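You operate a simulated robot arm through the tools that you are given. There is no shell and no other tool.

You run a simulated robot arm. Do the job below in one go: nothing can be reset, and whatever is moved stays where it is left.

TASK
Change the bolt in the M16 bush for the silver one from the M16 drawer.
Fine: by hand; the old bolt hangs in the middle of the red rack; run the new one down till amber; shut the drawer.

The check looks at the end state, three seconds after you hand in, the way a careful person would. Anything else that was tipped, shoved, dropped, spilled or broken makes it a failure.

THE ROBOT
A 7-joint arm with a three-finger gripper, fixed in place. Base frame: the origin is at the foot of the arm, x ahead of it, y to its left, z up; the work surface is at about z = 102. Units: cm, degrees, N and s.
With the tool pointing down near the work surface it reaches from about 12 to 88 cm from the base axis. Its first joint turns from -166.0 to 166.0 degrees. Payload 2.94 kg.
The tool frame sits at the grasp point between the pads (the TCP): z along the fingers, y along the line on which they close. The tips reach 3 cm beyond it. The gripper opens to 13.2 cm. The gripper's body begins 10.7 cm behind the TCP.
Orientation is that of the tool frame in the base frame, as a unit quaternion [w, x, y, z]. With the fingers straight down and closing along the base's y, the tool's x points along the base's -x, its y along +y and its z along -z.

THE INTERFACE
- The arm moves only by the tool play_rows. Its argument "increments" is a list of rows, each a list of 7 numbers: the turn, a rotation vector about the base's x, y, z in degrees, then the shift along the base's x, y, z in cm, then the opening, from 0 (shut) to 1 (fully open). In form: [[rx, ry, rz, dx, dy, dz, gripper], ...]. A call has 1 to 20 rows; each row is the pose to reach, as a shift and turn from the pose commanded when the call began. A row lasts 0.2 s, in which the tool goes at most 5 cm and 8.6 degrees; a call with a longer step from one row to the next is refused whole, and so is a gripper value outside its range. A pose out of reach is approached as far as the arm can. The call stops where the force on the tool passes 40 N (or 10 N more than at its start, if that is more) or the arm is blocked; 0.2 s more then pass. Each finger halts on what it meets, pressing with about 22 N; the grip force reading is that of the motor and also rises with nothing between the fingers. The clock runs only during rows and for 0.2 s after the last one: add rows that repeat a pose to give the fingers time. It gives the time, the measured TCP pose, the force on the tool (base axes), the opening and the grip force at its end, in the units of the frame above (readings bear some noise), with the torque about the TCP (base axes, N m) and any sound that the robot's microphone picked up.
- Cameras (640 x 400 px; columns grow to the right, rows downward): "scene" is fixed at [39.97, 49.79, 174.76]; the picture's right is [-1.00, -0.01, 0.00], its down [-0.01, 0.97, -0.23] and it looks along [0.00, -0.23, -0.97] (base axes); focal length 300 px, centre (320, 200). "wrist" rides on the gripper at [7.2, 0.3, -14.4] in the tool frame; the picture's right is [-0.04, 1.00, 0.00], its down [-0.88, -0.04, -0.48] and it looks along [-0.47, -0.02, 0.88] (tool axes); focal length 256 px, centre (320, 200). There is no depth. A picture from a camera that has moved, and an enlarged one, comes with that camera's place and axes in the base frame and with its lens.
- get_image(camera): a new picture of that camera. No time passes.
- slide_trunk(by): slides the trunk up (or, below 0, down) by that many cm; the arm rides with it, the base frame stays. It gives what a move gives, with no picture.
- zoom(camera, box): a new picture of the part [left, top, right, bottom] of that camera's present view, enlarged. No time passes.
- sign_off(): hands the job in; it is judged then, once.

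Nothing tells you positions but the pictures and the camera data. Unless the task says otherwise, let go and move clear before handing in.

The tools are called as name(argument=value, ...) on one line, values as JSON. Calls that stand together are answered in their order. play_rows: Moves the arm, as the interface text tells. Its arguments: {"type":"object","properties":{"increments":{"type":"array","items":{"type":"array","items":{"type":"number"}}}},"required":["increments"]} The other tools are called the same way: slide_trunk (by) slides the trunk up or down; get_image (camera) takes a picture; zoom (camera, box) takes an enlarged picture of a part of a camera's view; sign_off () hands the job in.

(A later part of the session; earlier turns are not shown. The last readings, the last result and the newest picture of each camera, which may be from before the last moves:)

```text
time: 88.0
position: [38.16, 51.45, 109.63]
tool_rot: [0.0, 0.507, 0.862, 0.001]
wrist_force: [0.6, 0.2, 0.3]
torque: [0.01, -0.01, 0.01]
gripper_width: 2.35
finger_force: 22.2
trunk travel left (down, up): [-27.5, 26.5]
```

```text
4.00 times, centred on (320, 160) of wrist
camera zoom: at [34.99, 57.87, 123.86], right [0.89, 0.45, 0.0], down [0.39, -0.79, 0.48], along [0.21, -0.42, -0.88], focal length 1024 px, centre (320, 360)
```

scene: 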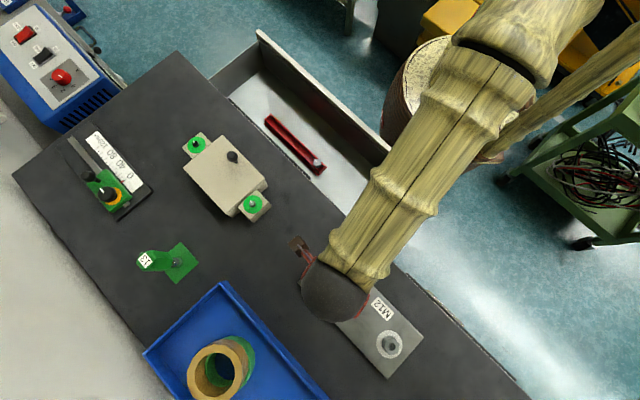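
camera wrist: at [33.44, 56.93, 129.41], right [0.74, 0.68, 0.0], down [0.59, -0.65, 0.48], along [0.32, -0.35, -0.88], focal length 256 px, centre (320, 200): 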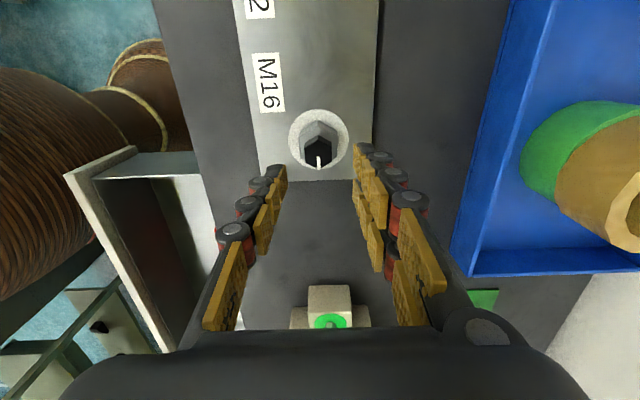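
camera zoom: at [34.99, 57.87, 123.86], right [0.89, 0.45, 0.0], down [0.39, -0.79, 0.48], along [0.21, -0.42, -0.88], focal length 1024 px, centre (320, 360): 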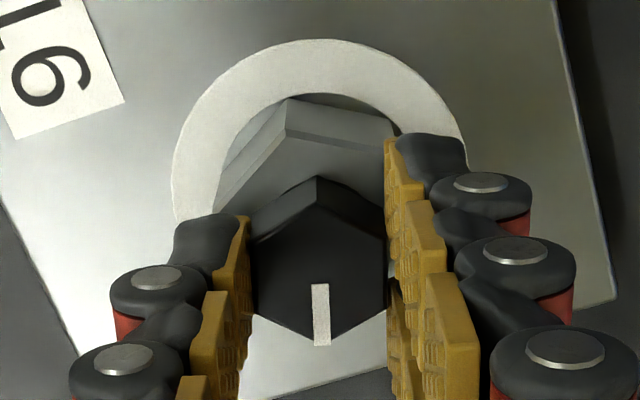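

The grip is now flush at 2.35 cm with no side load. Lifting slowly.

play_rows(increments=[[0, 0, 0, 0, 0, 0.15, 0], [0, 0, 0, 0, 0, 0.3, 0], [0, 0, 0, 0, 0, 0.5, 0], [0, 0, 0, 0, 0, 0.8, 0], [0, 0, 0, 0, 0, 1.1, 0], [0, 0, 0, 0, 0, 1.4, 0], [0, 0, 0, 0, 0, 1.4, 0]])

get_image(camera="wrist")

zoom(camera="wrist", box=[270, 110, 370, 210])

```text
time: 89.6
position: [38.25, 51.52, 110.91]
tool_rot: [0.001, 0.507, 0.862, 0.001]
wrist_force: [0.0, -0.6, -1.0]
torque: [0.0, 0.03, 0.04]
gripper_width: 2.35
finger_force: 21.6
trunk travel left (down, up): [-27.5, 26.5]
```

```text
taken
camera wrist: at [35.0, 57.89, 125.23], right [0.89, 0.45, 0.0], down [0.39, -0.79, 0.48], along [0.21, -0.43, -0.88], focal length 256 px, centre (320, 200)
```

wrist: 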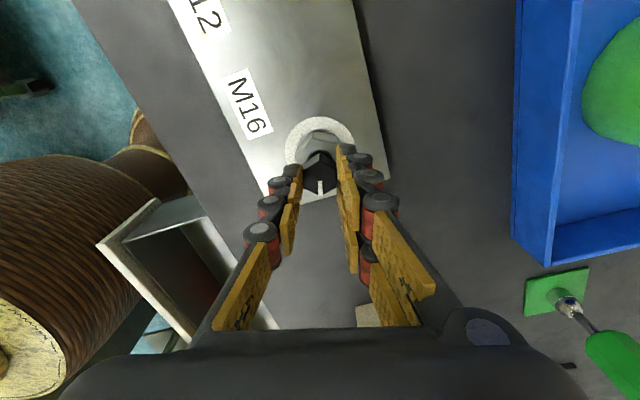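

```text
4.00 times, centred on (320, 160) of wrist
camera zoom: at [35.0, 57.89, 125.23], right [0.89, 0.45, 0.0], down [0.39, -0.79, 0.48], along [0.21, -0.43, -0.88], focal length 1024 px, centre (320, 360)
```

zoom: 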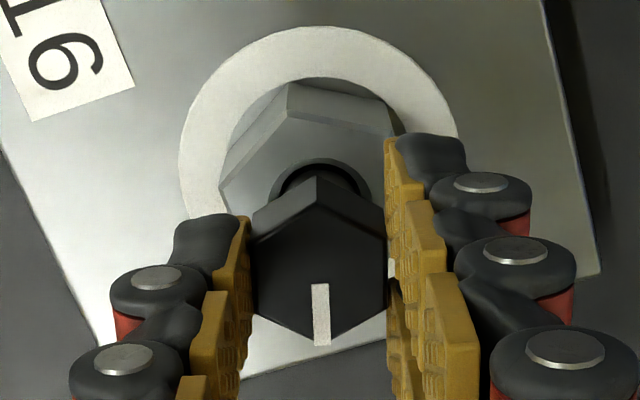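

It's coming out cleanly. I'll lift on to a safe height.

play_rows(increments=[[0, 0, 0, 0, 0, 0.6, 0], [0, 0, 0, 0, 0, 1.2, 0], [0, 0, 0, 0, 0, 2, 0], [0, 0, 0, 0, 0, 3, 0], [0, 0, 0, 0, 0, 4, 0], [0, 0, 0, 0, 0, 5.5, 0], [0, 0, 0, 0, 0, 7, 0], [0, 0, 0, 0, 0, 9, 0], [0, 0, 0, 0, 0, 11, 0], [0, 0, 0, 0, 0, 13, 0], [0, 0, 0, 0, 0, 15, 0], [0, 0, 0, 0, 0, 15, 0]])

get_image(camera="wrist")

get_image(camera="scene")

zoom(camera="wrist", box=[260, 90, 380, 210])

```text
time: 92.2
position: [38.2, 51.6, 125.88]
tool_rot: [0.001, 0.507, 0.862, 0.001]
wrist_force: [-0.3, 0.2, -0.6]
torque: [-0.02, -0.01, 0.01]
gripper_width: 2.35
finger_force: 22.2
trunk travel left (down, up): [-27.5, 26.5]
```

```text
taken
camera wrist: at [34.94, 58.01, 140.21], right [0.89, 0.45, 0.0], down [0.39, -0.79, 0.48], along [0.21, -0.42, -0.88], focal length 256 px, centre (320, 200)
```

wrist: 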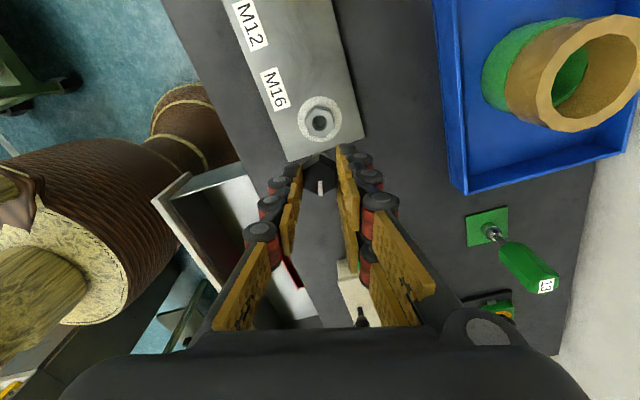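

```text
taken
```

scene: 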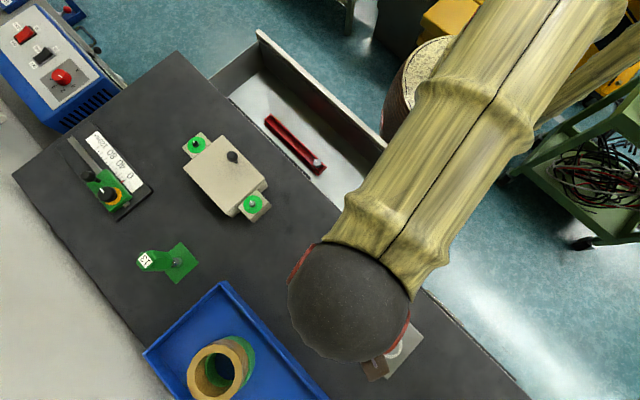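

```text
3.33 times, centred on (320, 150) of wrist
camera zoom: at [34.94, 58.01, 140.21], right [0.89, 0.45, 0.0], down [0.39, -0.79, 0.48], along [0.21, -0.42, -0.88], focal length 853 px, centre (320, 367)
```

zoom: 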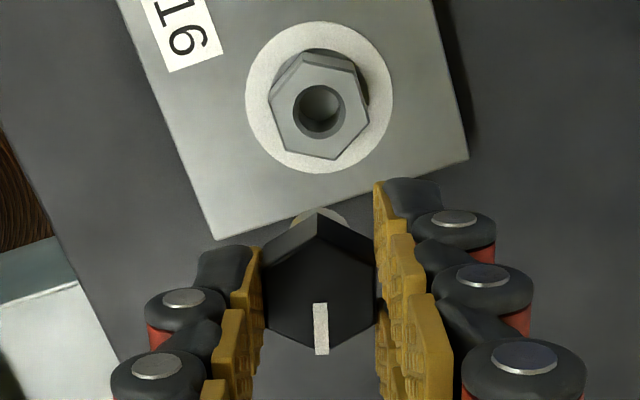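

The old bolt is held firmly; its shank ends about 5 cm below the TCP. The rack rails are at about z = 82, so I'll carry the bolt over the rack's middle with the fingers closing across the rails.

play_rows(increments=[[0, 0, 1, 0.3, -1.2, 0, 0], [0, 0, 2, 0.9, -3.8, 0, 0], [0, 0, 3, 1.6, -6.8, 0, 0], [0, 0, 4, 2.4, -9.9, 0, 0], [0, 0, 5, 3.1, -13, 0, 0], [0, 0, 6, 3.9, -16.1, 0, 0], [0, 0, 7, 4.6, -19.2, 0, 0], [0, 0, 8, 5.4, -22.3, 0, 0], [0, 0, 9, 6.1, -25.4, 0, 0], [0, 0, 10, 6.9, -28.5, 0, 0], [0, 0, 11, 7.6, -31.6, 0, 0], [0, 0, 12, 8.4, -34.7, 0, 0], [0, 0, 13, 9.1, -37.8, 0, 0], [0, 0, 14, 9.8, -40.6, 0, 0], [0, 0, 15, 10.3, -42.8, 0, 0], [0, 0, 16, 10.6, -43.8, 0, 0], [0, 0, 16, 10.6, -43.8, 0, 0]])

slide_trunk(by=-15)

get_image(camera="wrist")

get_image(camera="scene")

```text
time: 95.8
position: [48.84, 7.66, 126.09]
tool_rot: [0.0, 0.382, 0.924, 0.001]
wrist_force: [-1.4, -0.8, -1.4]
torque: [0.01, 0.0, -0.03]
gripper_width: 2.37
finger_force: 22.1
trunk travel left (down, up): [-27.5, 26.5]
```

```text
time: 97.5
position: [48.85, 7.64, 111.01]
tool_rot: [0.001, 0.382, 0.924, 0.0]
wrist_force: [-0.5, 0.5, -0.5]
torque: [-0.03, 0.0, -0.02]
gripper_width: 2.39
finger_force: 21.8
trunk travel left (down, up): [-12.5, 41.5]
```

```text
taken
camera wrist: at [43.94, 12.93, 125.33], right [0.74, 0.68, 0.0], down [0.59, -0.65, 0.48], along [0.32, -0.35, -0.88], focal length 256 px, centre (320, 200)
```

wrist: 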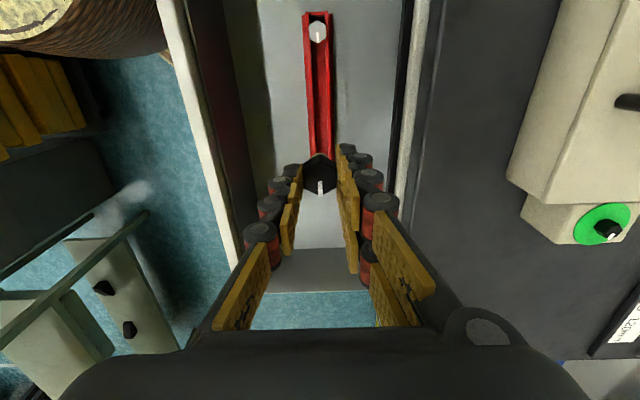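

```text
taken
```

scene: 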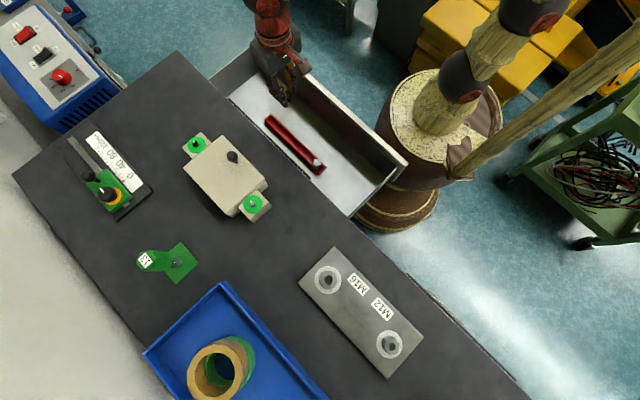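

zoom(camera="wrist", box=[270, 0, 370, 100])

zoom(camera="wrist", box=[270, 100, 370, 200])

zoom(camera="scene", box=[220, 40, 360, 190])

```text
4.00 times, centred on (320, 50) of wrist
camera zoom: at [43.94, 12.93, 125.33], right [0.74, 0.68, 0.0], down [0.59, -0.65, 0.48], along [0.32, -0.35, -0.88], focal length 1024 px, centre (320, 800)
```

zoom: 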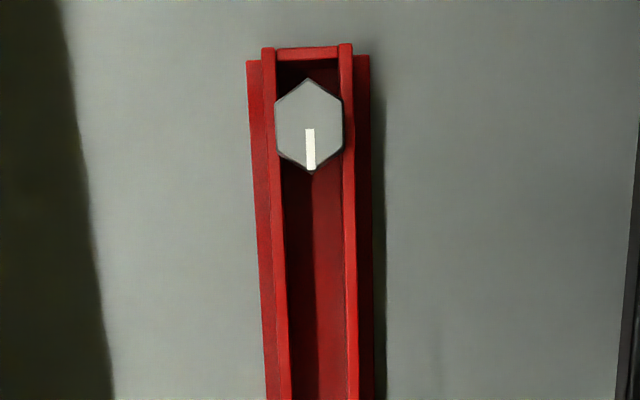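

```text
4.00 times, centred on (320, 150) of wrist
camera zoom: at [43.94, 12.93, 125.33], right [0.74, 0.68, 0.0], down [0.59, -0.65, 0.48], along [0.32, -0.35, -0.88], focal length 1024 px, centre (320, 400)
```

zoom: 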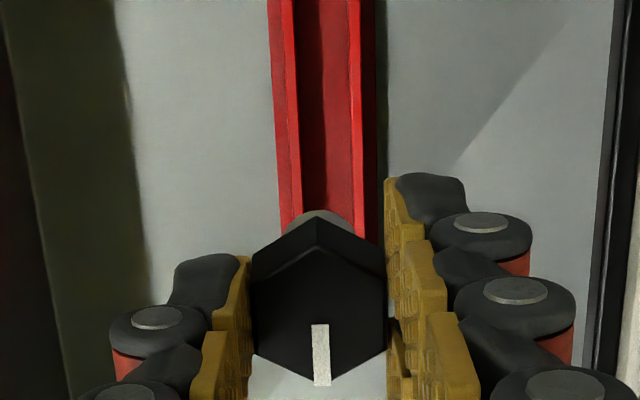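

```text
2.67 times, centred on (290, 115) of scene
camera zoom: at [39.97, 49.79, 174.76], right [-1.0, -0.01, 0.0], down [-0.01, 0.97, -0.23], along [0.0, -0.23, -0.97], focal length 801 px, centre (400, 427)
```

zoom: 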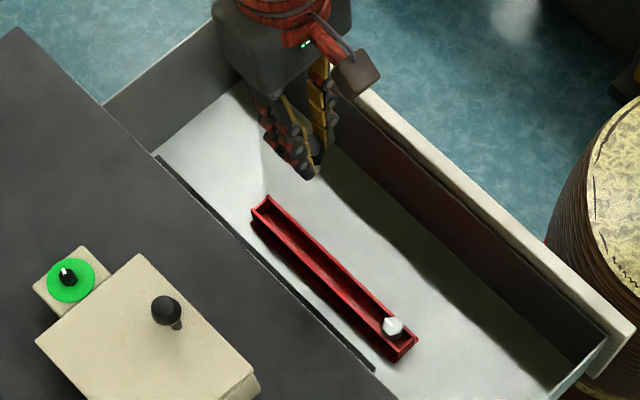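

The held bolt is lined up with the slot (n ≈ 39.95, u ≈ -29.1). I'll descend to just above the rails and check the alignment.

play_rows(increments=[[0, 0, 0, 0, 0, -2, 0], [0, 0, 0, 0, 0, -5, 0], [0, 0, 0, 0, 0, -8, 0], [0, 0, 0, 0, 0, -11, 0], [0, 0, 0, 0, 0, -14, 0], [0, 0, 0, 0, 0, -17, 0], [0, 0, 0, 0, 0, -19.5, 0], [0, 0, 0, 0, 0, -21, 0], [0, 0, 0, 0, 0, -22, 0], [0, 0, 0, 0, 0, -22, 0]])

get_image(camera="wrist")

zoom(camera="wrist", box=[270, 100, 370, 200])

zoom(camera="scene", box=[250, 80, 350, 190])

```text
time: 99.7
position: [48.73, 7.7, 89.01]
tool_rot: [0.0, 0.382, 0.924, 0.0]
wrist_force: [-0.5, 0.1, -1.9]
torque: [-0.01, 0.02, 0.0]
gripper_width: 2.37
finger_force: 22.3
trunk travel left (down, up): [-12.5, 41.5]
```

```text
taken
camera wrist: at [43.94, 12.91, 103.24], right [0.74, 0.68, 0.0], down [0.59, -0.65, 0.48], along [0.32, -0.35, -0.88], focal length 256 px, centre (320, 200)
```

wrist: 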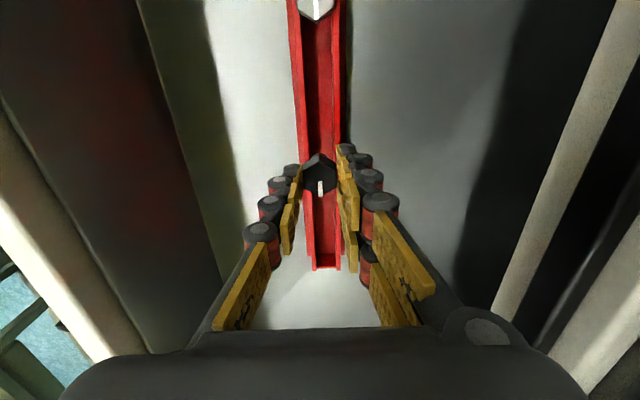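

```text
4.00 times, centred on (320, 150) of wrist
camera zoom: at [43.94, 12.91, 103.24], right [0.74, 0.68, 0.0], down [0.59, -0.65, 0.48], along [0.32, -0.35, -0.88], focal length 1024 px, centre (320, 400)
```

zoom: 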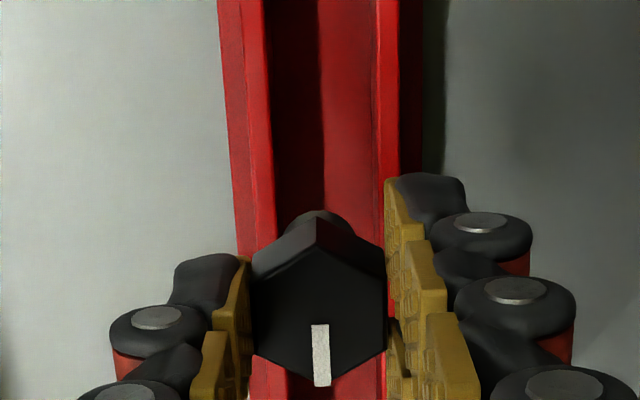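

```text
3.64 times, centred on (300, 135) of scene
camera zoom: at [39.97, 49.79, 174.76], right [-1.0, -0.01, 0.0], down [-0.01, 0.97, -0.23], along [0.0, -0.23, -0.97], focal length 1092 px, centre (393, 436)
```

zoom: 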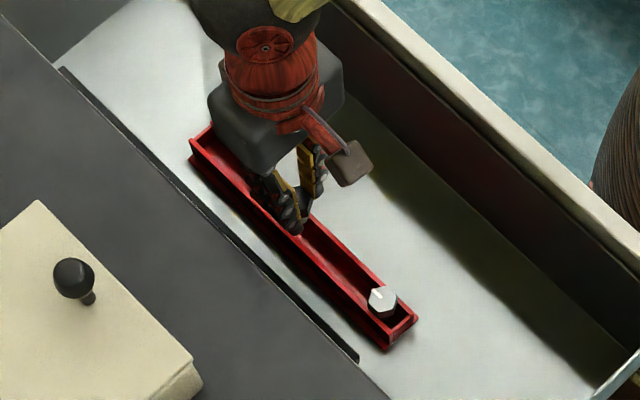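

The slot centre is about 0.15 cm to the +n side of the shank. I'll nudge over and lower slowly until the head rests on the rails.

play_rows(increments=[[0, 0, 0, 0.1, 0.1, 0, 0], [0, 0, 0, 0.1, 0.1, -0.5, 0], [0, 0, 0, 0.1, 0.1, -1, 0], [0, 0, 0, 0.1, 0.1, -1.5, 0], [0, 0, 0, 0.1, 0.1, -2, 0], [0, 0, 0, 0.1, 0.1, -2.4, 0], [0, 0, 0, 0.1, 0.1, -2.8, 0], [0, 0, 0, 0.1, 0.1, -3.1, 0], [0, 0, 0, 0.1, 0.1, -3.1, 0]])

get_image(camera="wrist")

zoom(camera="wrist", box=[270, 100, 370, 200])

```text
time: 101.7
position: [48.85, 7.68, 85.9]
tool_rot: [0.001, 0.382, 0.924, 0.001]
wrist_force: [0.1, 1.0, -1.1]
torque: [0.02, 0.0, -0.03]
gripper_width: 2.38
finger_force: 21.3
trunk travel left (down, up): [-12.5, 41.5]
```

```text
taken
camera wrist: at [44.01, 12.99, 100.15], right [0.74, 0.68, 0.0], down [0.59, -0.65, 0.48], along [0.32, -0.35, -0.88], focal length 256 px, centre (320, 200)
```

wrist: 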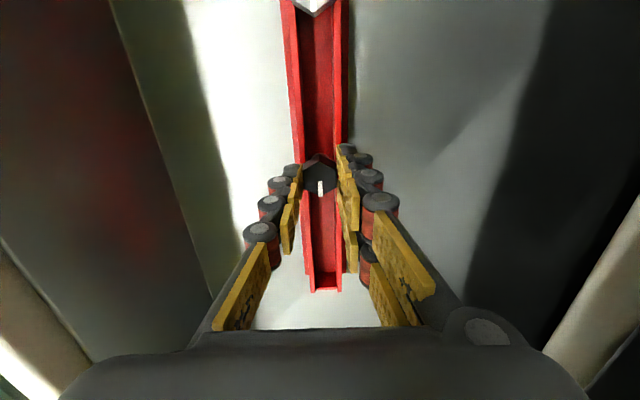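

```text
4.00 times, centred on (320, 150) of wrist
camera zoom: at [44.01, 12.99, 100.15], right [0.74, 0.68, 0.0], down [0.59, -0.65, 0.48], along [0.32, -0.35, -0.88], focal length 1024 px, centre (320, 400)
```

zoom: 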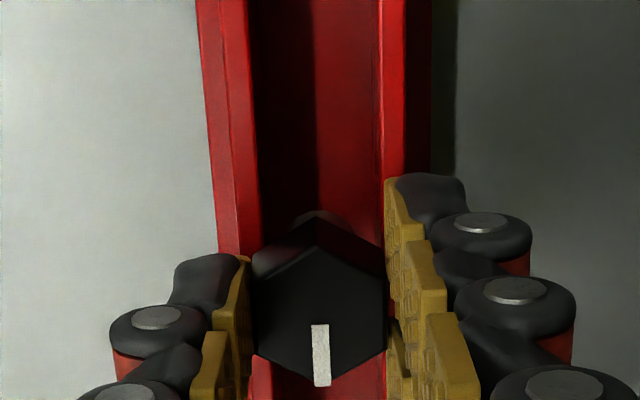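

The shank is inside the slot with no contact. I'll continue in small steps until the rails take the head.

play_rows(increments=[[0, 0, 0, 0, 0, -0.1, 0], [0, 0, 0, 0, 0, -0.2, 0], [0, 0, 0, 0, 0, -0.3, 0], [0, 0, 0, 0, 0, -0.4, 0], [0, 0, 0, 0, 0, -0.4, 0]])

play_rows(increments=[[0, 0, 0, 0, 0, -0.05, 0], [0, 0, 0, 0, 0, -0.1, 0], [0, 0, 0, 0, 0, -0.1, 0]])

zoom(camera="wrist", box=[270, 100, 370, 200])

```text
time: 102.9
position: [48.96, 7.72, 85.5]
tool_rot: [0.0, 0.382, 0.924, 0.001]
wrist_force: [1.0, 0.5, -0.5]
torque: [-0.01, -0.02, 0.01]
gripper_width: 2.35
finger_force: 21.7
trunk travel left (down, up): [-12.5, 41.5]
```

```text
time: 103.7
position: [49.02, 7.82, 85.42]
tool_rot: [0.001, 0.381, 0.925, 0.0]
wrist_force: [0.0, 0.7, -1.1]
torque: [-0.02, 0.03, 0.0]
gripper_width: 2.37
finger_force: 22.3
trunk travel left (down, up): [-12.5, 41.5]
```

```text
4.00 times, centred on (320, 150) of wrist
camera zoom: at [44.09, 13.07, 99.72], right [0.74, 0.68, 0.0], down [0.59, -0.65, 0.48], along [0.32, -0.35, -0.88], focal length 1024 px, centre (320, 400)
```

zoom: 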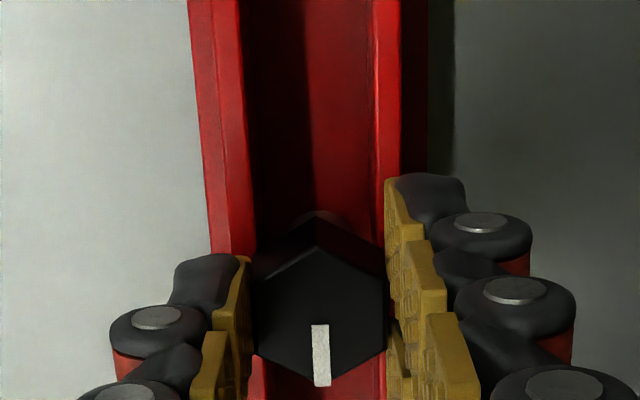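

play_rows(increments=[[0, 0, 0, 0, 0, -0.05, 0], [0, 0, 0, 0, 0, -0.1, 0], [0, 0, 0, 0, 0, -0.15, 0], [0, 0, 0, 0, 0, -0.15, 0]])

play_rows(increments=[[0, 0, 0, 0, 0, -0.05, 0], [0, 0, 0, 0, 0, -0.1, 0], [0, 0, 0, 0, 0, -0.1, 0]])

```text
time: 104.7
position: [49.0, 7.85, 85.47]
tool_rot: [0.002, 0.382, 0.924, 0.001]
wrist_force: [-1.9, 0.9, 9.0]
torque: [0.01, 0.08, -0.01]
gripper_width: 2.36
finger_force: 22.0
trunk travel left (down, up): [-12.5, 41.5]
```

```text
time: 105.5
position: [48.94, 7.86, 85.36]
tool_rot: [0.001, 0.381, 0.924, 0.001]
wrist_force: [2.2, -0.7, 16.5]
torque: [0.01, -0.06, 0.02]
gripper_width: 2.38
finger_force: 22.1
trunk travel left (down, up): [-12.5, 41.5]
```

The head is seated on the rails (16 N upward). I'll ease off, open the fingers and rise.

play_rows(increments=[[0, 0, 0, 0, 0, 0.08, 0], [0, 0, 0, 0, 0, 0.15, 0], [0, 0, 0, 0, 0, 0.15, 0.08], [0, 0, 0, 0, 0, 0.15, 0.15], [0, 0, 0, 0, 0, 0.15, 0.22], [0, 0, 0, 0, 0, 0.15, 0.3], [0, 0, 0, 0, 0, 0.15, 0.36], [0, 0, 0, 0, 0, 0.15, 0.36], [0, 0, 0, 0, 0, 0.15, 0.36]])

zoom(camera="wrist", box=[250, 90, 390, 230])

```text
time: 107.5
position: [48.91, 7.79, 85.52]
tool_rot: [0.0, 0.382, 0.924, 0.0]
wrist_force: [-0.2, -0.5, 0.0]
torque: [0.02, 0.01, -0.02]
gripper_width: 4.77
finger_force: 0.1
trunk travel left (down, up): [-12.5, 41.5]
```

```text
2.86 times, centred on (320, 160) of wrist
camera zoom: at [44.05, 13.04, 99.59], right [0.74, 0.68, 0.0], down [0.59, -0.65, 0.48], along [0.32, -0.35, -0.88], focal length 731 px, centre (320, 314)
```

zoom: 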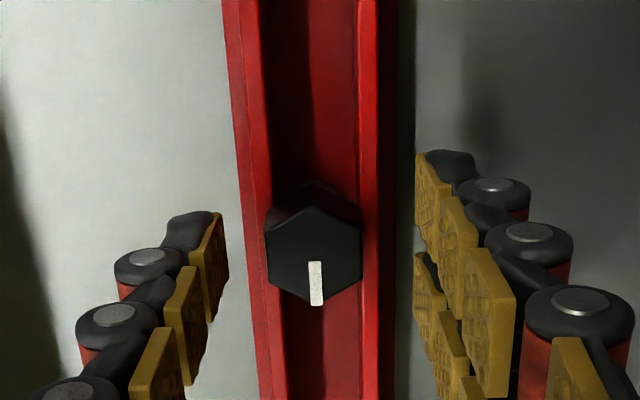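

The old bolt hangs upright in the middle of the rack. Now I'll rise and shift along the rack to the silver bolt.

play_rows(increments=[[0, 0, 0, 0, 0, 0.8, 0.36], [0, 0, 0, 0, 0, 2, 0.36], [0, 0, 0, 0, 0, 4, 0.36], [0, 0, 0, 0, 0, 6, 0.36], [0, 0, 0, -2, 2, 7, 0.36], [0, 0, 0, -4, 4, 7, 0.36], [0, 0, 0, -6, 6, 7, 0.36], [0, 0, 0, -7.65, 7.65, 7, 0.36], [0, 0, 0, -7.65, 7.65, 7, 0.36]])

get_image(camera="wrist")

zoom(camera="wrist", box=[250, 80, 390, 220])

zoom(camera="scene", box=[240, 80, 360, 190])

```text
time: 109.5
position: [41.3, 15.48, 92.57]
tool_rot: [0.0, 0.381, 0.924, 0.002]
wrist_force: [-0.1, -0.2, -0.4]
torque: [-0.06, -0.02, 0.01]
gripper_width: 4.75
finger_force: 0.1
trunk travel left (down, up): [-12.5, 41.5]
```

```text
taken
camera wrist: at [36.4, 20.66, 106.68], right [0.74, 0.68, 0.0], down [0.59, -0.65, 0.48], along [0.32, -0.35, -0.88], focal length 256 px, centre (320, 200)
```

wrist: 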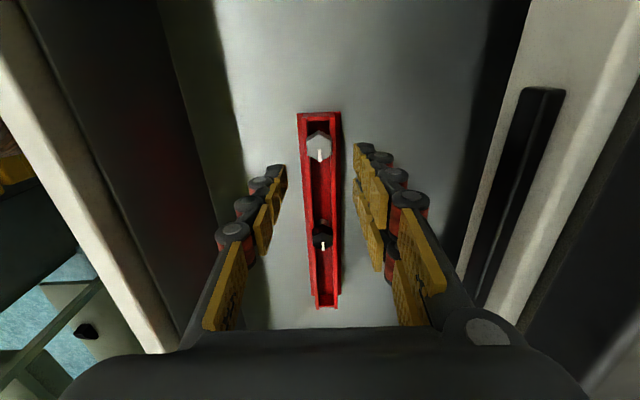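

```text
2.86 times, centred on (320, 150) of wrist
camera zoom: at [36.4, 20.66, 106.68], right [0.74, 0.68, 0.0], down [0.59, -0.65, 0.48], along [0.32, -0.35, -0.88], focal length 731 px, centre (320, 343)
```

zoom: 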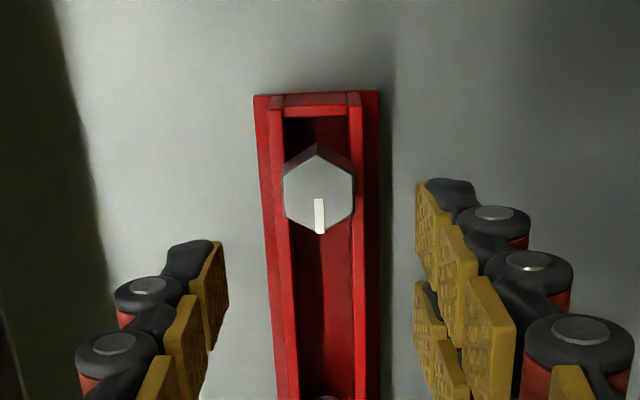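

```text
3.64 times, centred on (300, 135) of scene
camera zoom: at [39.97, 49.79, 174.76], right [-1.0, -0.01, 0.0], down [-0.01, 0.97, -0.23], along [0.0, -0.23, -0.97], focal length 1092 px, centre (393, 436)
```

zoom: 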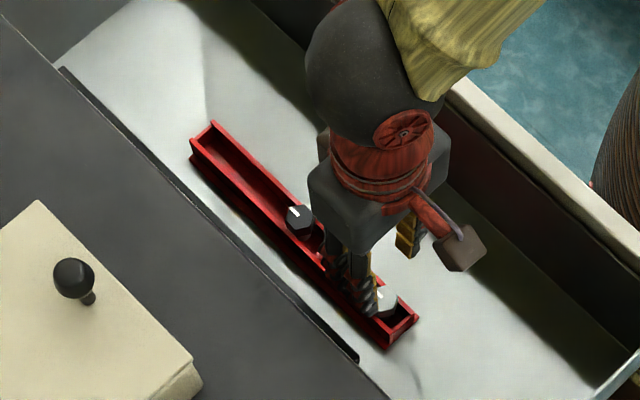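

The silver bolt is between the fingers with its flats square to them. I'll descend and grip its head just above the rails.

play_rows(increments=[[0, 0, 0, -0.08, -0.03, -2, 0.36], [0, 0, 0, -0.08, -0.03, -4, 0.36], [0, 0, 0, -0.08, -0.03, -5.5, 0.36], [0, 0, 0, -0.08, -0.03, -6.5, 0.36], [0, 0, 0, -0.08, -0.03, -7.05, 0.36], [0, 0, 0, -0.08, -0.03, -7.05, 0.36]])

play_rows(increments=[[0, 0, 0, 0, 0, 0, 0.3], [0, 0, 0, 0, 0, 0, 0.22], [0, 0, 0, 0, 0, 0, 0.15], [0, 0, 0, 0, 0, 0, 0.05], [0, 0, 0, 0, 0, 0, 0.0], [0, 0, 0, 0, 0, 0, 0.0]])

zoom(camera="wrist", box=[250, 80, 390, 220])

```text
time: 110.9
position: [41.15, 15.51, 85.24]
tool_rot: [0.001, 0.382, 0.924, 0.0]
wrist_force: [-0.1, 0.5, 0.0]
torque: [0.0, 0.0, 0.0]
gripper_width: 4.77
finger_force: 0.0
trunk travel left (down, up): [-12.5, 41.5]
```

```text
time: 112.3
position: [41.27, 15.37, 85.36]
tool_rot: [0.0, 0.382, 0.924, 0.001]
wrist_force: [0.8, 1.5, 1.6]
torque: [0.03, -0.01, -0.02]
gripper_width: 2.34
finger_force: 22.3
trunk travel left (down, up): [-12.5, 41.5]
```

```text
2.86 times, centred on (320, 150) of wrist
camera zoom: at [36.31, 20.63, 99.51], right [0.74, 0.68, 0.0], down [0.59, -0.65, 0.48], along [0.32, -0.35, -0.88], focal length 731 px, centre (320, 343)
```

zoom: 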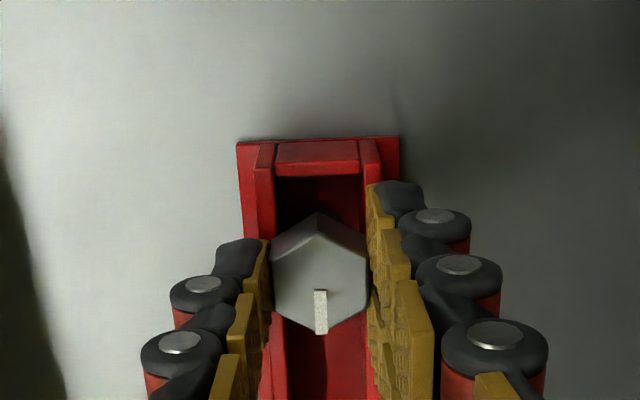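

Silver bolt gripped at 2.34 cm. Lifting it straight out of the rack.

play_rows(increments=[[0, 0, 0, 0, 0, 0.3, 0], [0, 0, 0, 0, 0, 0.8, 0], [0, 0, 0, 0, 0, 1.5, 0], [0, 0, 0, 0, 0, 2.5, 0], [0, 0, 0, 0, 0, 4, 0], [0, 0, 0, 0, 0, 6, 0], [0, 0, 0, 0, 0, 8.5, 0], [0, 0, 0, 0, 0, 11.5, 0], [0, 0, 0, 0, 0, 14.5, 0], [0, 0, 0, 0, 0, 18, 0], [0, 0, 0, 0, 0, 21.5, 0], [0, 0, 0, 0, 0, 25, 0], [0, 0, 0, 0, 0, 27, 0], [0, 0, 0, 0, 0, 27, 0]])

slide_trunk(by=15)

get_image(camera="wrist")

zoom(camera="scene", box=[200, 20, 420, 200])

```text
time: 115.3
position: [41.3, 15.49, 112.38]
tool_rot: [0.001, 0.382, 0.924, 0.001]
wrist_force: [-0.2, -0.7, -1.9]
torque: [0.0, -0.02, -0.03]
gripper_width: 2.37
finger_force: 21.7
trunk travel left (down, up): [-12.5, 41.5]
```

```text
time: 117.1
position: [41.22, 15.42, 127.36]
tool_rot: [0.001, 0.382, 0.924, 0.001]
wrist_force: [0.0, 0.4, -1.5]
torque: [0.02, 0.02, 0.05]
gripper_width: 2.37
finger_force: 22.4
trunk travel left (down, up): [-27.5, 26.5]
```

```text
taken
camera wrist: at [36.36, 20.74, 141.52], right [0.74, 0.68, 0.0], down [0.59, -0.65, 0.48], along [0.32, -0.35, -0.88], focal length 256 px, centre (320, 200)
```

wrist: 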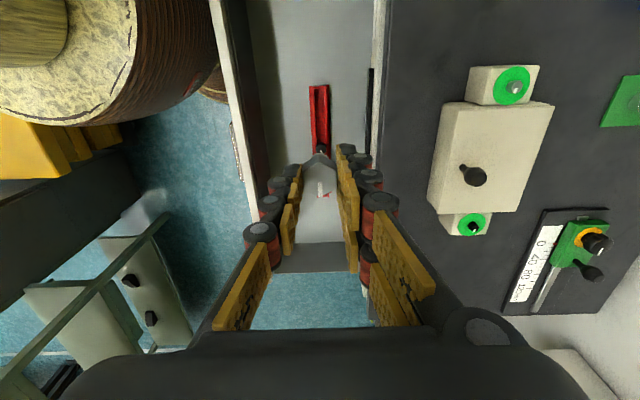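

```text
2.22 times, centred on (310, 110) of scene
camera zoom: at [39.97, 49.79, 174.76], right [-1.0, -0.01, 0.0], down [-0.01, 0.97, -0.23], along [0.0, -0.23, -0.97], focal length 668 px, centre (342, 400)
```

zoom: 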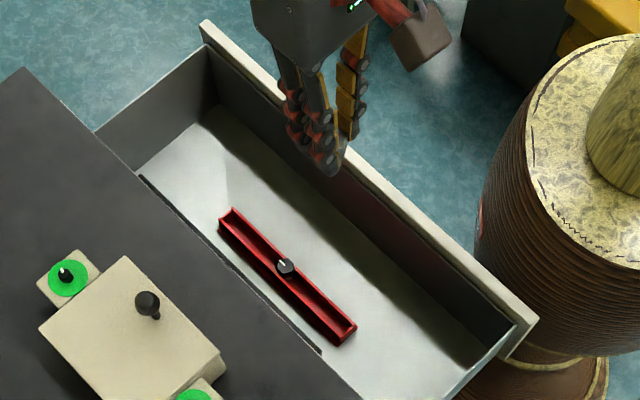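

The silver bolt is in hand, and the rack holds just the black one, in its middle. I'll carry the silver bolt to the bush and rotate the wrist 180° on the way so there's room to turn it clockwise.

play_rows(increments=[[0, 0, 4, -0.1, 1, 0, 0], [0, 0, 12, -0.3, 3, 0, 0], [0, 0, 20, -0.5, 5.5, 0, 0], [0, 0, 28, -0.7, 8, 0, 0], [0, 0, 36, -0.9, 10.5, 0, 0], [0, 0, 44, -1.2, 13, 0, 0], [0, 0, 52, -1.4, 15.5, 0, 0], [0, 0, 60, -1.6, 18, 0, 0], [0, 0, 68, -1.8, 20.5, 0, 0], [0, 0, 76, -2, 23, 0, 0], [0, 0, 84, -2.3, 25.5, 0, 0], [0, 0, 92, -2.5, 28, 0, 0], [0, 0, 100, -2.7, 30.5, 0, 0], [0, 0, 108, -2.9, 33, 0, 0], [0, 0, 116, -3.0, 35, 0, 0], [0, 0, 124, -3.05, 36.1, 0, 0], [0, 0, 132, -3.05, 36.1, 0, 0], [0, 0, 140, -3.05, 36.1, 0, 0], [0, 0, 148, -3.05, 36.1, 0, 0], [0, 0, 148, -3.05, 36.1, 0, 0]])

play_rows(increments=[[0, 0, 8, 0, 0, 0, 0], [0, 0, 16, 0, 0, 0, 0], [0, 0, 24, 0, 0, -1, 0], [0, 0, 32, 0, 0, -2, 0], [0, 0, 32, 0, 0, -4, 0], [0, 0, 32, 0, 0, -6, 0], [0, 0, 32, 0, 0, -8, 0], [0, 0, 32, 0, 0, -9.5, 0], [0, 0, 32, 0, 0, -9.5, 0]])

get_image(camera="wrist")

zoom(camera="wrist", box=[260, 90, 380, 210])

```text
time: 121.3
position: [38.04, 51.64, 127.36]
tool_rot: [0.0, 0.783, -0.621, -0.001]
wrist_force: [0.1, 0.4, -1.2]
torque: [0.02, 0.01, 0.01]
gripper_width: 2.38
finger_force: 21.8
trunk travel left (down, up): [-27.5, 26.5]
```

```text
time: 123.3
position: [38.24, 51.53, 117.69]
tool_rot: [0.001, 0.924, -0.382, -0.001]
wrist_force: [-0.3, 0.6, -0.7]
torque: [-0.01, -0.03, 0.0]
gripper_width: 2.37
finger_force: 21.3
trunk travel left (down, up): [-27.5, 26.5]
```

```text
taken
camera wrist: at [43.17, 46.25, 131.94], right [-0.74, -0.68, 0.0], down [-0.59, 0.65, 0.48], along [-0.32, 0.35, -0.88], focal length 256 px, centre (320, 200)
```

wrist: 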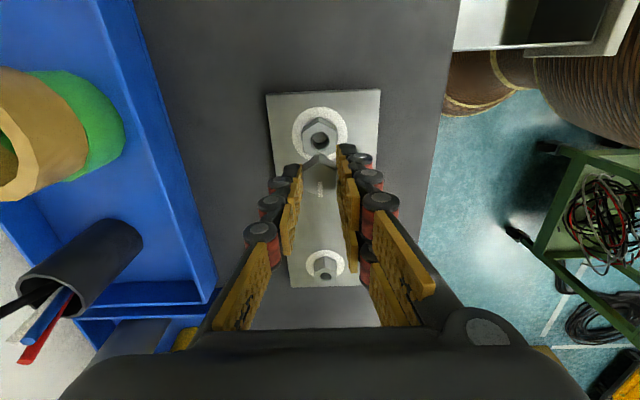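

```text
3.33 times, centred on (320, 150) of wrist
camera zoom: at [43.17, 46.25, 131.94], right [-0.74, -0.68, 0.0], down [-0.59, 0.65, 0.48], along [-0.32, 0.35, -0.88], focal length 853 px, centre (320, 367)
```

zoom: 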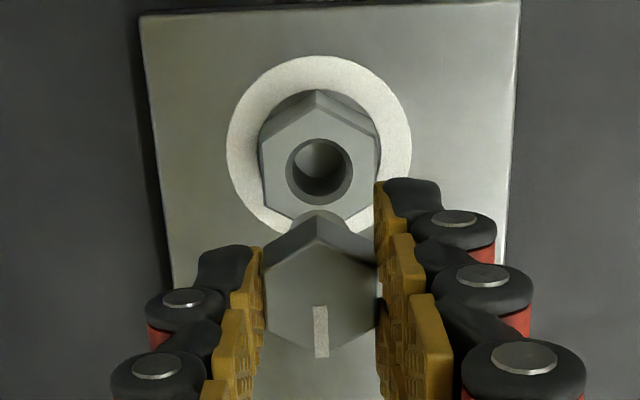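

The hole is right on the tool axis. I'll descend until the shank enters the chamfer, watching the force.

play_rows(increments=[[0, 0, 0, 0, 0, -1.5, 0], [0, 0, 0, 0, 0, -3, 0], [0, 0, 0, 0, 0, -4.5, 0], [0, 0, 0, 0, 0, -5.5, 0], [0, 0, 0, 0, 0, -6.2, 0], [0, 0, 0, 0, 0, -6.6, 0], [0, 0, 0, 0, 0, -7, 0], [0, 0, 0, 0, 0, -7, 0]])

zoom(camera="wrist", box=[260, 90, 380, 210])

```text
time: 125.1
position: [38.28, 51.73, 110.8]
tool_rot: [0.002, 0.924, -0.381, 0.0]
wrist_force: [-0.8, 0.1, -0.9]
torque: [0.0, 0.01, 0.02]
gripper_width: 2.38
finger_force: 22.4
trunk travel left (down, up): [-27.5, 26.5]
```

```text
3.33 times, centred on (320, 150) of wrist
camera zoom: at [43.19, 46.27, 125.01], right [-0.74, -0.68, 0.0], down [-0.59, 0.65, 0.48], along [-0.32, 0.35, -0.88], focal length 853 px, centre (320, 367)
```

zoom: 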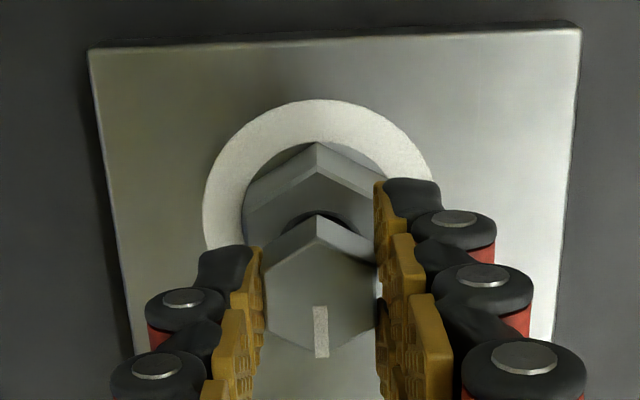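

play_rows(increments=[[0, 0, 0, 0, 0, -0.1, 0], [0, 0, 0, 0, 0, -0.2, 0], [0, 0, 0, 0, 0, -0.3, 0], [0, 0, 0, 0, 0, -0.4, 0], [0, 0, 0, 0, 0, -0.4, 0]])

play_rows(increments=[[0, 0, 0, 0, 0, -0.1, 0], [0, 0, 0, 0, 0, -0.2, 0], [0, 0, 0, 0, 0, -0.2, 0]])

play_rows(increments=[[0, 0, 0, 0, 0, -0.1, 0], [0, 0, 0, 0, 0, -0.2, 0], [0, 0, 0, 0, 0, -0.2, 0]])

zoom(camera="wrist", box=[260, 90, 380, 210])

```text
time: 126.3
position: [38.22, 51.65, 110.37]
tool_rot: [0.001, 0.924, -0.381, 0.0]
wrist_force: [0.8, 0.3, -0.6]
torque: [0.01, -0.02, -0.02]
gripper_width: 2.36
finger_force: 21.5
trunk travel left (down, up): [-27.5, 26.5]
```

```text
time: 127.1
position: [38.03, 51.49, 110.19]
tool_rot: [0.002, 0.925, -0.381, 0.0]
wrist_force: [-0.4, -0.6, -0.4]
torque: [0.01, 0.02, 0.01]
gripper_width: 2.37
finger_force: 22.3
trunk travel left (down, up): [-27.5, 26.5]
```

```text
time: 127.9
position: [38.11, 51.64, 110.05]
tool_rot: [0.0, 0.924, -0.382, 0.0]
wrist_force: [-0.3, 1.2, 2.3]
torque: [-0.03, 0.16, 0.0]
gripper_width: 2.38
finger_force: 22.4
trunk travel left (down, up): [-27.5, 26.5]
```

```text
3.33 times, centred on (320, 150) of wrist
camera zoom: at [43.12, 46.27, 124.31], right [-0.74, -0.68, 0.0], down [-0.59, 0.65, 0.48], along [-0.32, 0.35, -0.88], focal length 853 px, centre (320, 367)
```

zoom: 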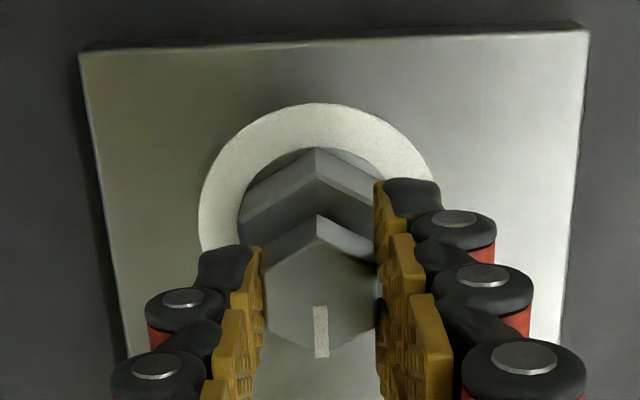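

play_rows(increments=[[0, 0, 0, 0, 0, -0.05, 0], [0, 0, 0, 0, 0, -0.1, 0], [0, 0, 0, 0, 0, -0.1, 0]])

```text
time: 128.7
position: [38.22, 51.66, 110.12]
tool_rot: [0.0, 0.924, -0.381, 0.0]
wrist_force: [-1.6, -0.4, 13.2]
torque: [-0.06, 0.08, 0.0]
gripper_width: 2.35
finger_force: 21.8
trunk travel left (down, up): [-27.5, 26.5]
```

Firm contact at the thread start. Now I'll turn clockwise with a light downward push and see whether it bites.

play_rows(increments=[[0, 0, -6, 0, 0, 0.03, 0], [0, 0, -12, 0, 0, 0.02, 0], [0, 0, -18, 0, 0, 0.01, 0], [0, 0, -24, 0, 0, 0.0, 0], [0, 0, -30, 0, 0, 0.0, 0], [0, 0, -30, 0, 0, 0.0, 0]])

get_image(camera="wrist")

zoom(camera="wrist", box=[260, 90, 380, 210])

```text
time: 130.1
position: [38.26, 51.64, 109.99]
tool_rot: [0.0, 0.794, -0.608, 0.0]
wrist_force: [-1.5, 4.9, 9.3]
torque: [0.17, 0.07, 0.0]
gripper_width: 2.37
finger_force: 22.1
trunk travel left (down, up): [-27.5, 26.5]
```

```text
taken
camera wrist: at [39.8, 44.52, 124.17], right [-0.98, -0.22, 0.0], down [-0.19, 0.86, 0.48], along [-0.11, 0.46, -0.88], focal length 256 px, centre (320, 200)
```

wrist: 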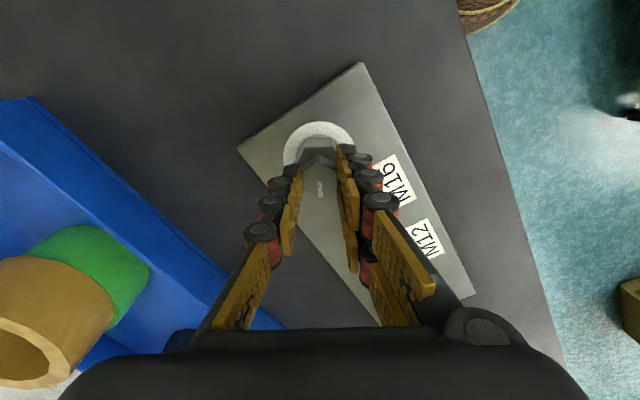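

```text
3.33 times, centred on (320, 150) of wrist
camera zoom: at [39.8, 44.52, 124.17], right [-0.98, -0.22, 0.0], down [-0.19, 0.86, 0.48], along [-0.11, 0.46, -0.88], focal length 853 px, centre (320, 367)
```

zoom: 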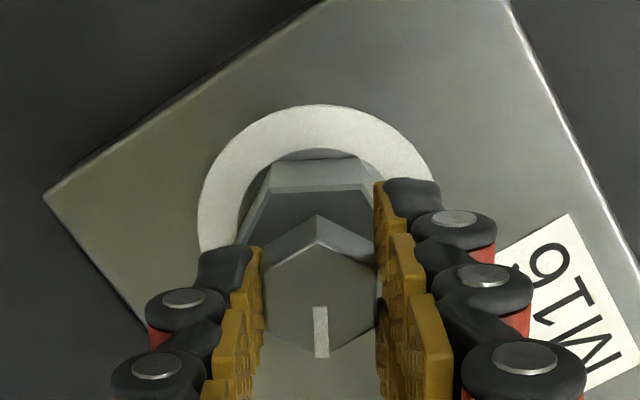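

play_rows(increments=[[0, 0, -7.5, 0, 0, -0.01, 0], [0, 0, -15, 0, 0, -0.02, 0], [0, 0, -22.5, 0, 0, -0.03, 0], [0, 0, -30, 0, 0, -0.04, 0], [0, 0, -37.5, 0, 0, -0.05, 0], [0, 0, -45, 0, 0, -0.06, 0], [0, 0, -52.5, 0, 0, -0.07, 0], [0, 0, -60, 0, 0, -0.08, 0], [0, 0, -60, 0, 0, -0.08, 0]])

zoom(camera="wrist", box=[260, 90, 380, 210])

```text
time: 132.1
position: [38.14, 51.56, 109.74]
tool_rot: [-0.001, -0.384, 0.923, 0.001]
wrist_force: [1.5, 4.0, 1.2]
torque: [0.14, -0.06, -0.02]
gripper_width: 2.37
finger_force: 21.9
trunk travel left (down, up): [-27.5, 26.5]
```

```text
3.33 times, centred on (320, 150) of wrist
camera zoom: at [32.89, 46.67, 124.01], right [-0.68, 0.74, 0.0], down [0.65, 0.59, 0.48], along [0.35, 0.32, -0.88], focal length 853 px, centre (320, 367)
```

zoom: 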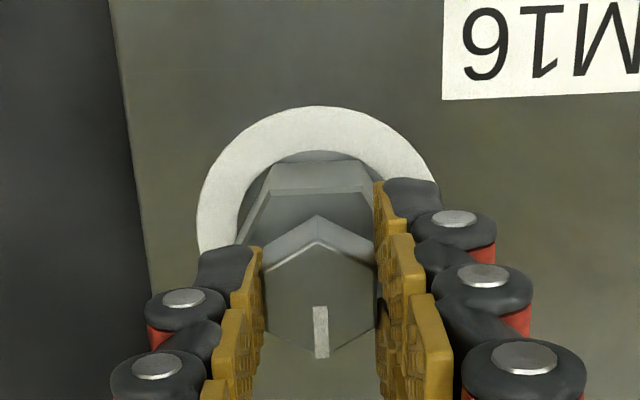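

It's biting: it went down about 2 mm in 60°. I'll continue with matching feed and check the ring as it goes.

play_rows(increments=[[0, 0, -7.5, 0, 0, -0.03, 0], [0, 0, -15, 0, 0, -0.06, 0], [0, 0, -22.5, 0, 0, -0.085, 0], [0, 0, -30, 0, 0, -0.11, 0], [0, 0, -37.5, 0, 0, -0.135, 0], [0, 0, -45, 0, 0, -0.16, 0], [0, 0, -45, 0, 0, -0.16, 0]])

zoom(camera="wrist", box=[260, 90, 380, 210])

```text
time: 133.7
position: [38.05, 51.57, 109.75]
tool_rot: [0.0, 0.0, 1.0, 0.0]
wrist_force: [2.8, 5.0, 0.9]
torque: [0.18, -0.1, 0.01]
gripper_width: 2.38
finger_force: 21.8
trunk travel left (down, up): [-27.5, 26.5]
```

```text
3.33 times, centred on (320, 150) of wrist
camera zoom: at [30.97, 51.86, 123.86], right [0.04, 1.0, 0.0], down [0.88, -0.04, 0.48], along [0.48, -0.02, -0.88], focal length 853 px, centre (320, 367)
```

zoom: 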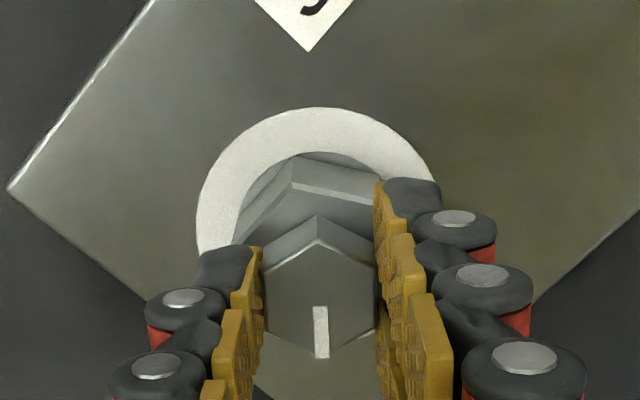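

play_rows(increments=[[0, 0, -7.5, 0, 0, -0.025, 0], [0, 0, -15, 0, 0, -0.05, 0], [0, 0, -22.5, 0, 0, -0.075, 0], [0, 0, -30, 0, 0, -0.1, 0], [0, 0, -37.5, 0, 0, -0.125, 0], [0, 0, -45, 0, 0, -0.15, 0], [0, 0, -45, 0, 0, -0.15, 0]])

zoom(camera="wrist", box=[260, 90, 380, 210])

```text
time: 135.3
position: [38.12, 51.72, 109.44]
tool_rot: [0.0, 0.383, 0.924, 0.001]
wrist_force: [3.8, 4.0, 2.0]
torque: [0.12, -0.13, 0.03]
gripper_width: 2.37
finger_force: 21.8
trunk travel left (down, up): [-27.5, 26.5]
```

```text
3.33 times, centred on (320, 150) of wrist
camera zoom: at [33.28, 56.9, 123.72], right [0.74, 0.68, 0.0], down [0.59, -0.65, 0.48], along [0.32, -0.35, -0.88], focal length 853 px, centre (320, 367)
```

zoom: 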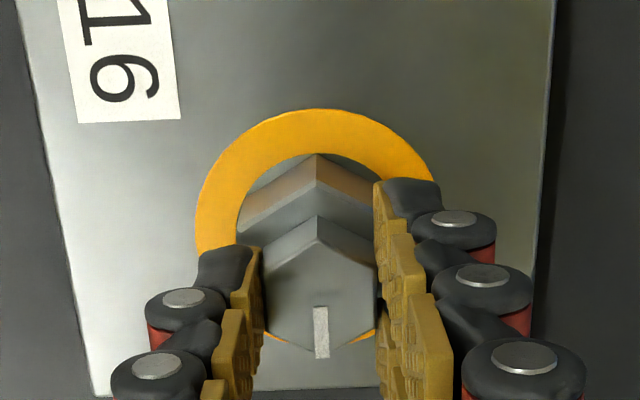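

The ring has turned amber after 180° of turning, so I'll stop here. I'll open the fingers gently and check that it stays amber.

play_rows(increments=[[0, 0, 0, -0.03, -0.03, 0, 0.02], [0, 0, 0, -0.03, -0.03, 0, 0.08], [0, 0, 0, -0.03, -0.03, 0, 0.15], [0, 0, 0, -0.03, -0.03, 0, 0.22], [0, 0, 0, -0.03, -0.03, 0, 0.3], [0, 0, 0, -0.03, -0.03, 0, 0.36], [0, 0, 0, -0.03, -0.03, 0, 0.36], [0, 0, 0, -0.03, -0.03, 0, 0.36]])

zoom(camera="wrist", box=[260, 90, 380, 210])

```text
time: 137.1
position: [38.15, 51.65, 109.58]
tool_rot: [0.0, 0.383, 0.924, 0.001]
wrist_force: [1.1, 0.2, 0.2]
torque: [-0.01, 0.0, 0.0]
gripper_width: 4.77
finger_force: 0.0
trunk travel left (down, up): [-27.5, 26.5]
```

```text
3.33 times, centred on (320, 150) of wrist
camera zoom: at [33.19, 56.83, 123.76], right [0.74, 0.68, 0.0], down [0.59, -0.65, 0.48], along [0.32, -0.35, -0.88], focal length 853 px, centre (320, 367)
```

zoom: 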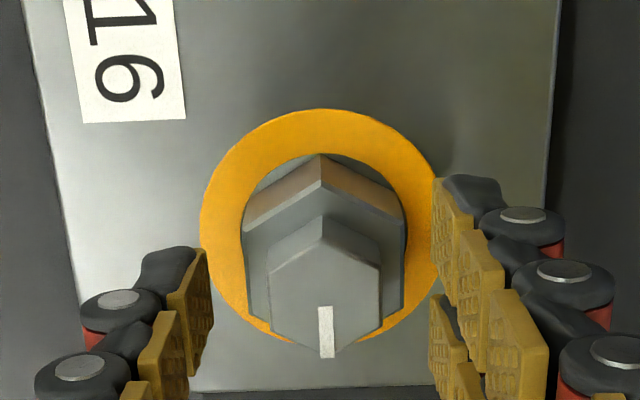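

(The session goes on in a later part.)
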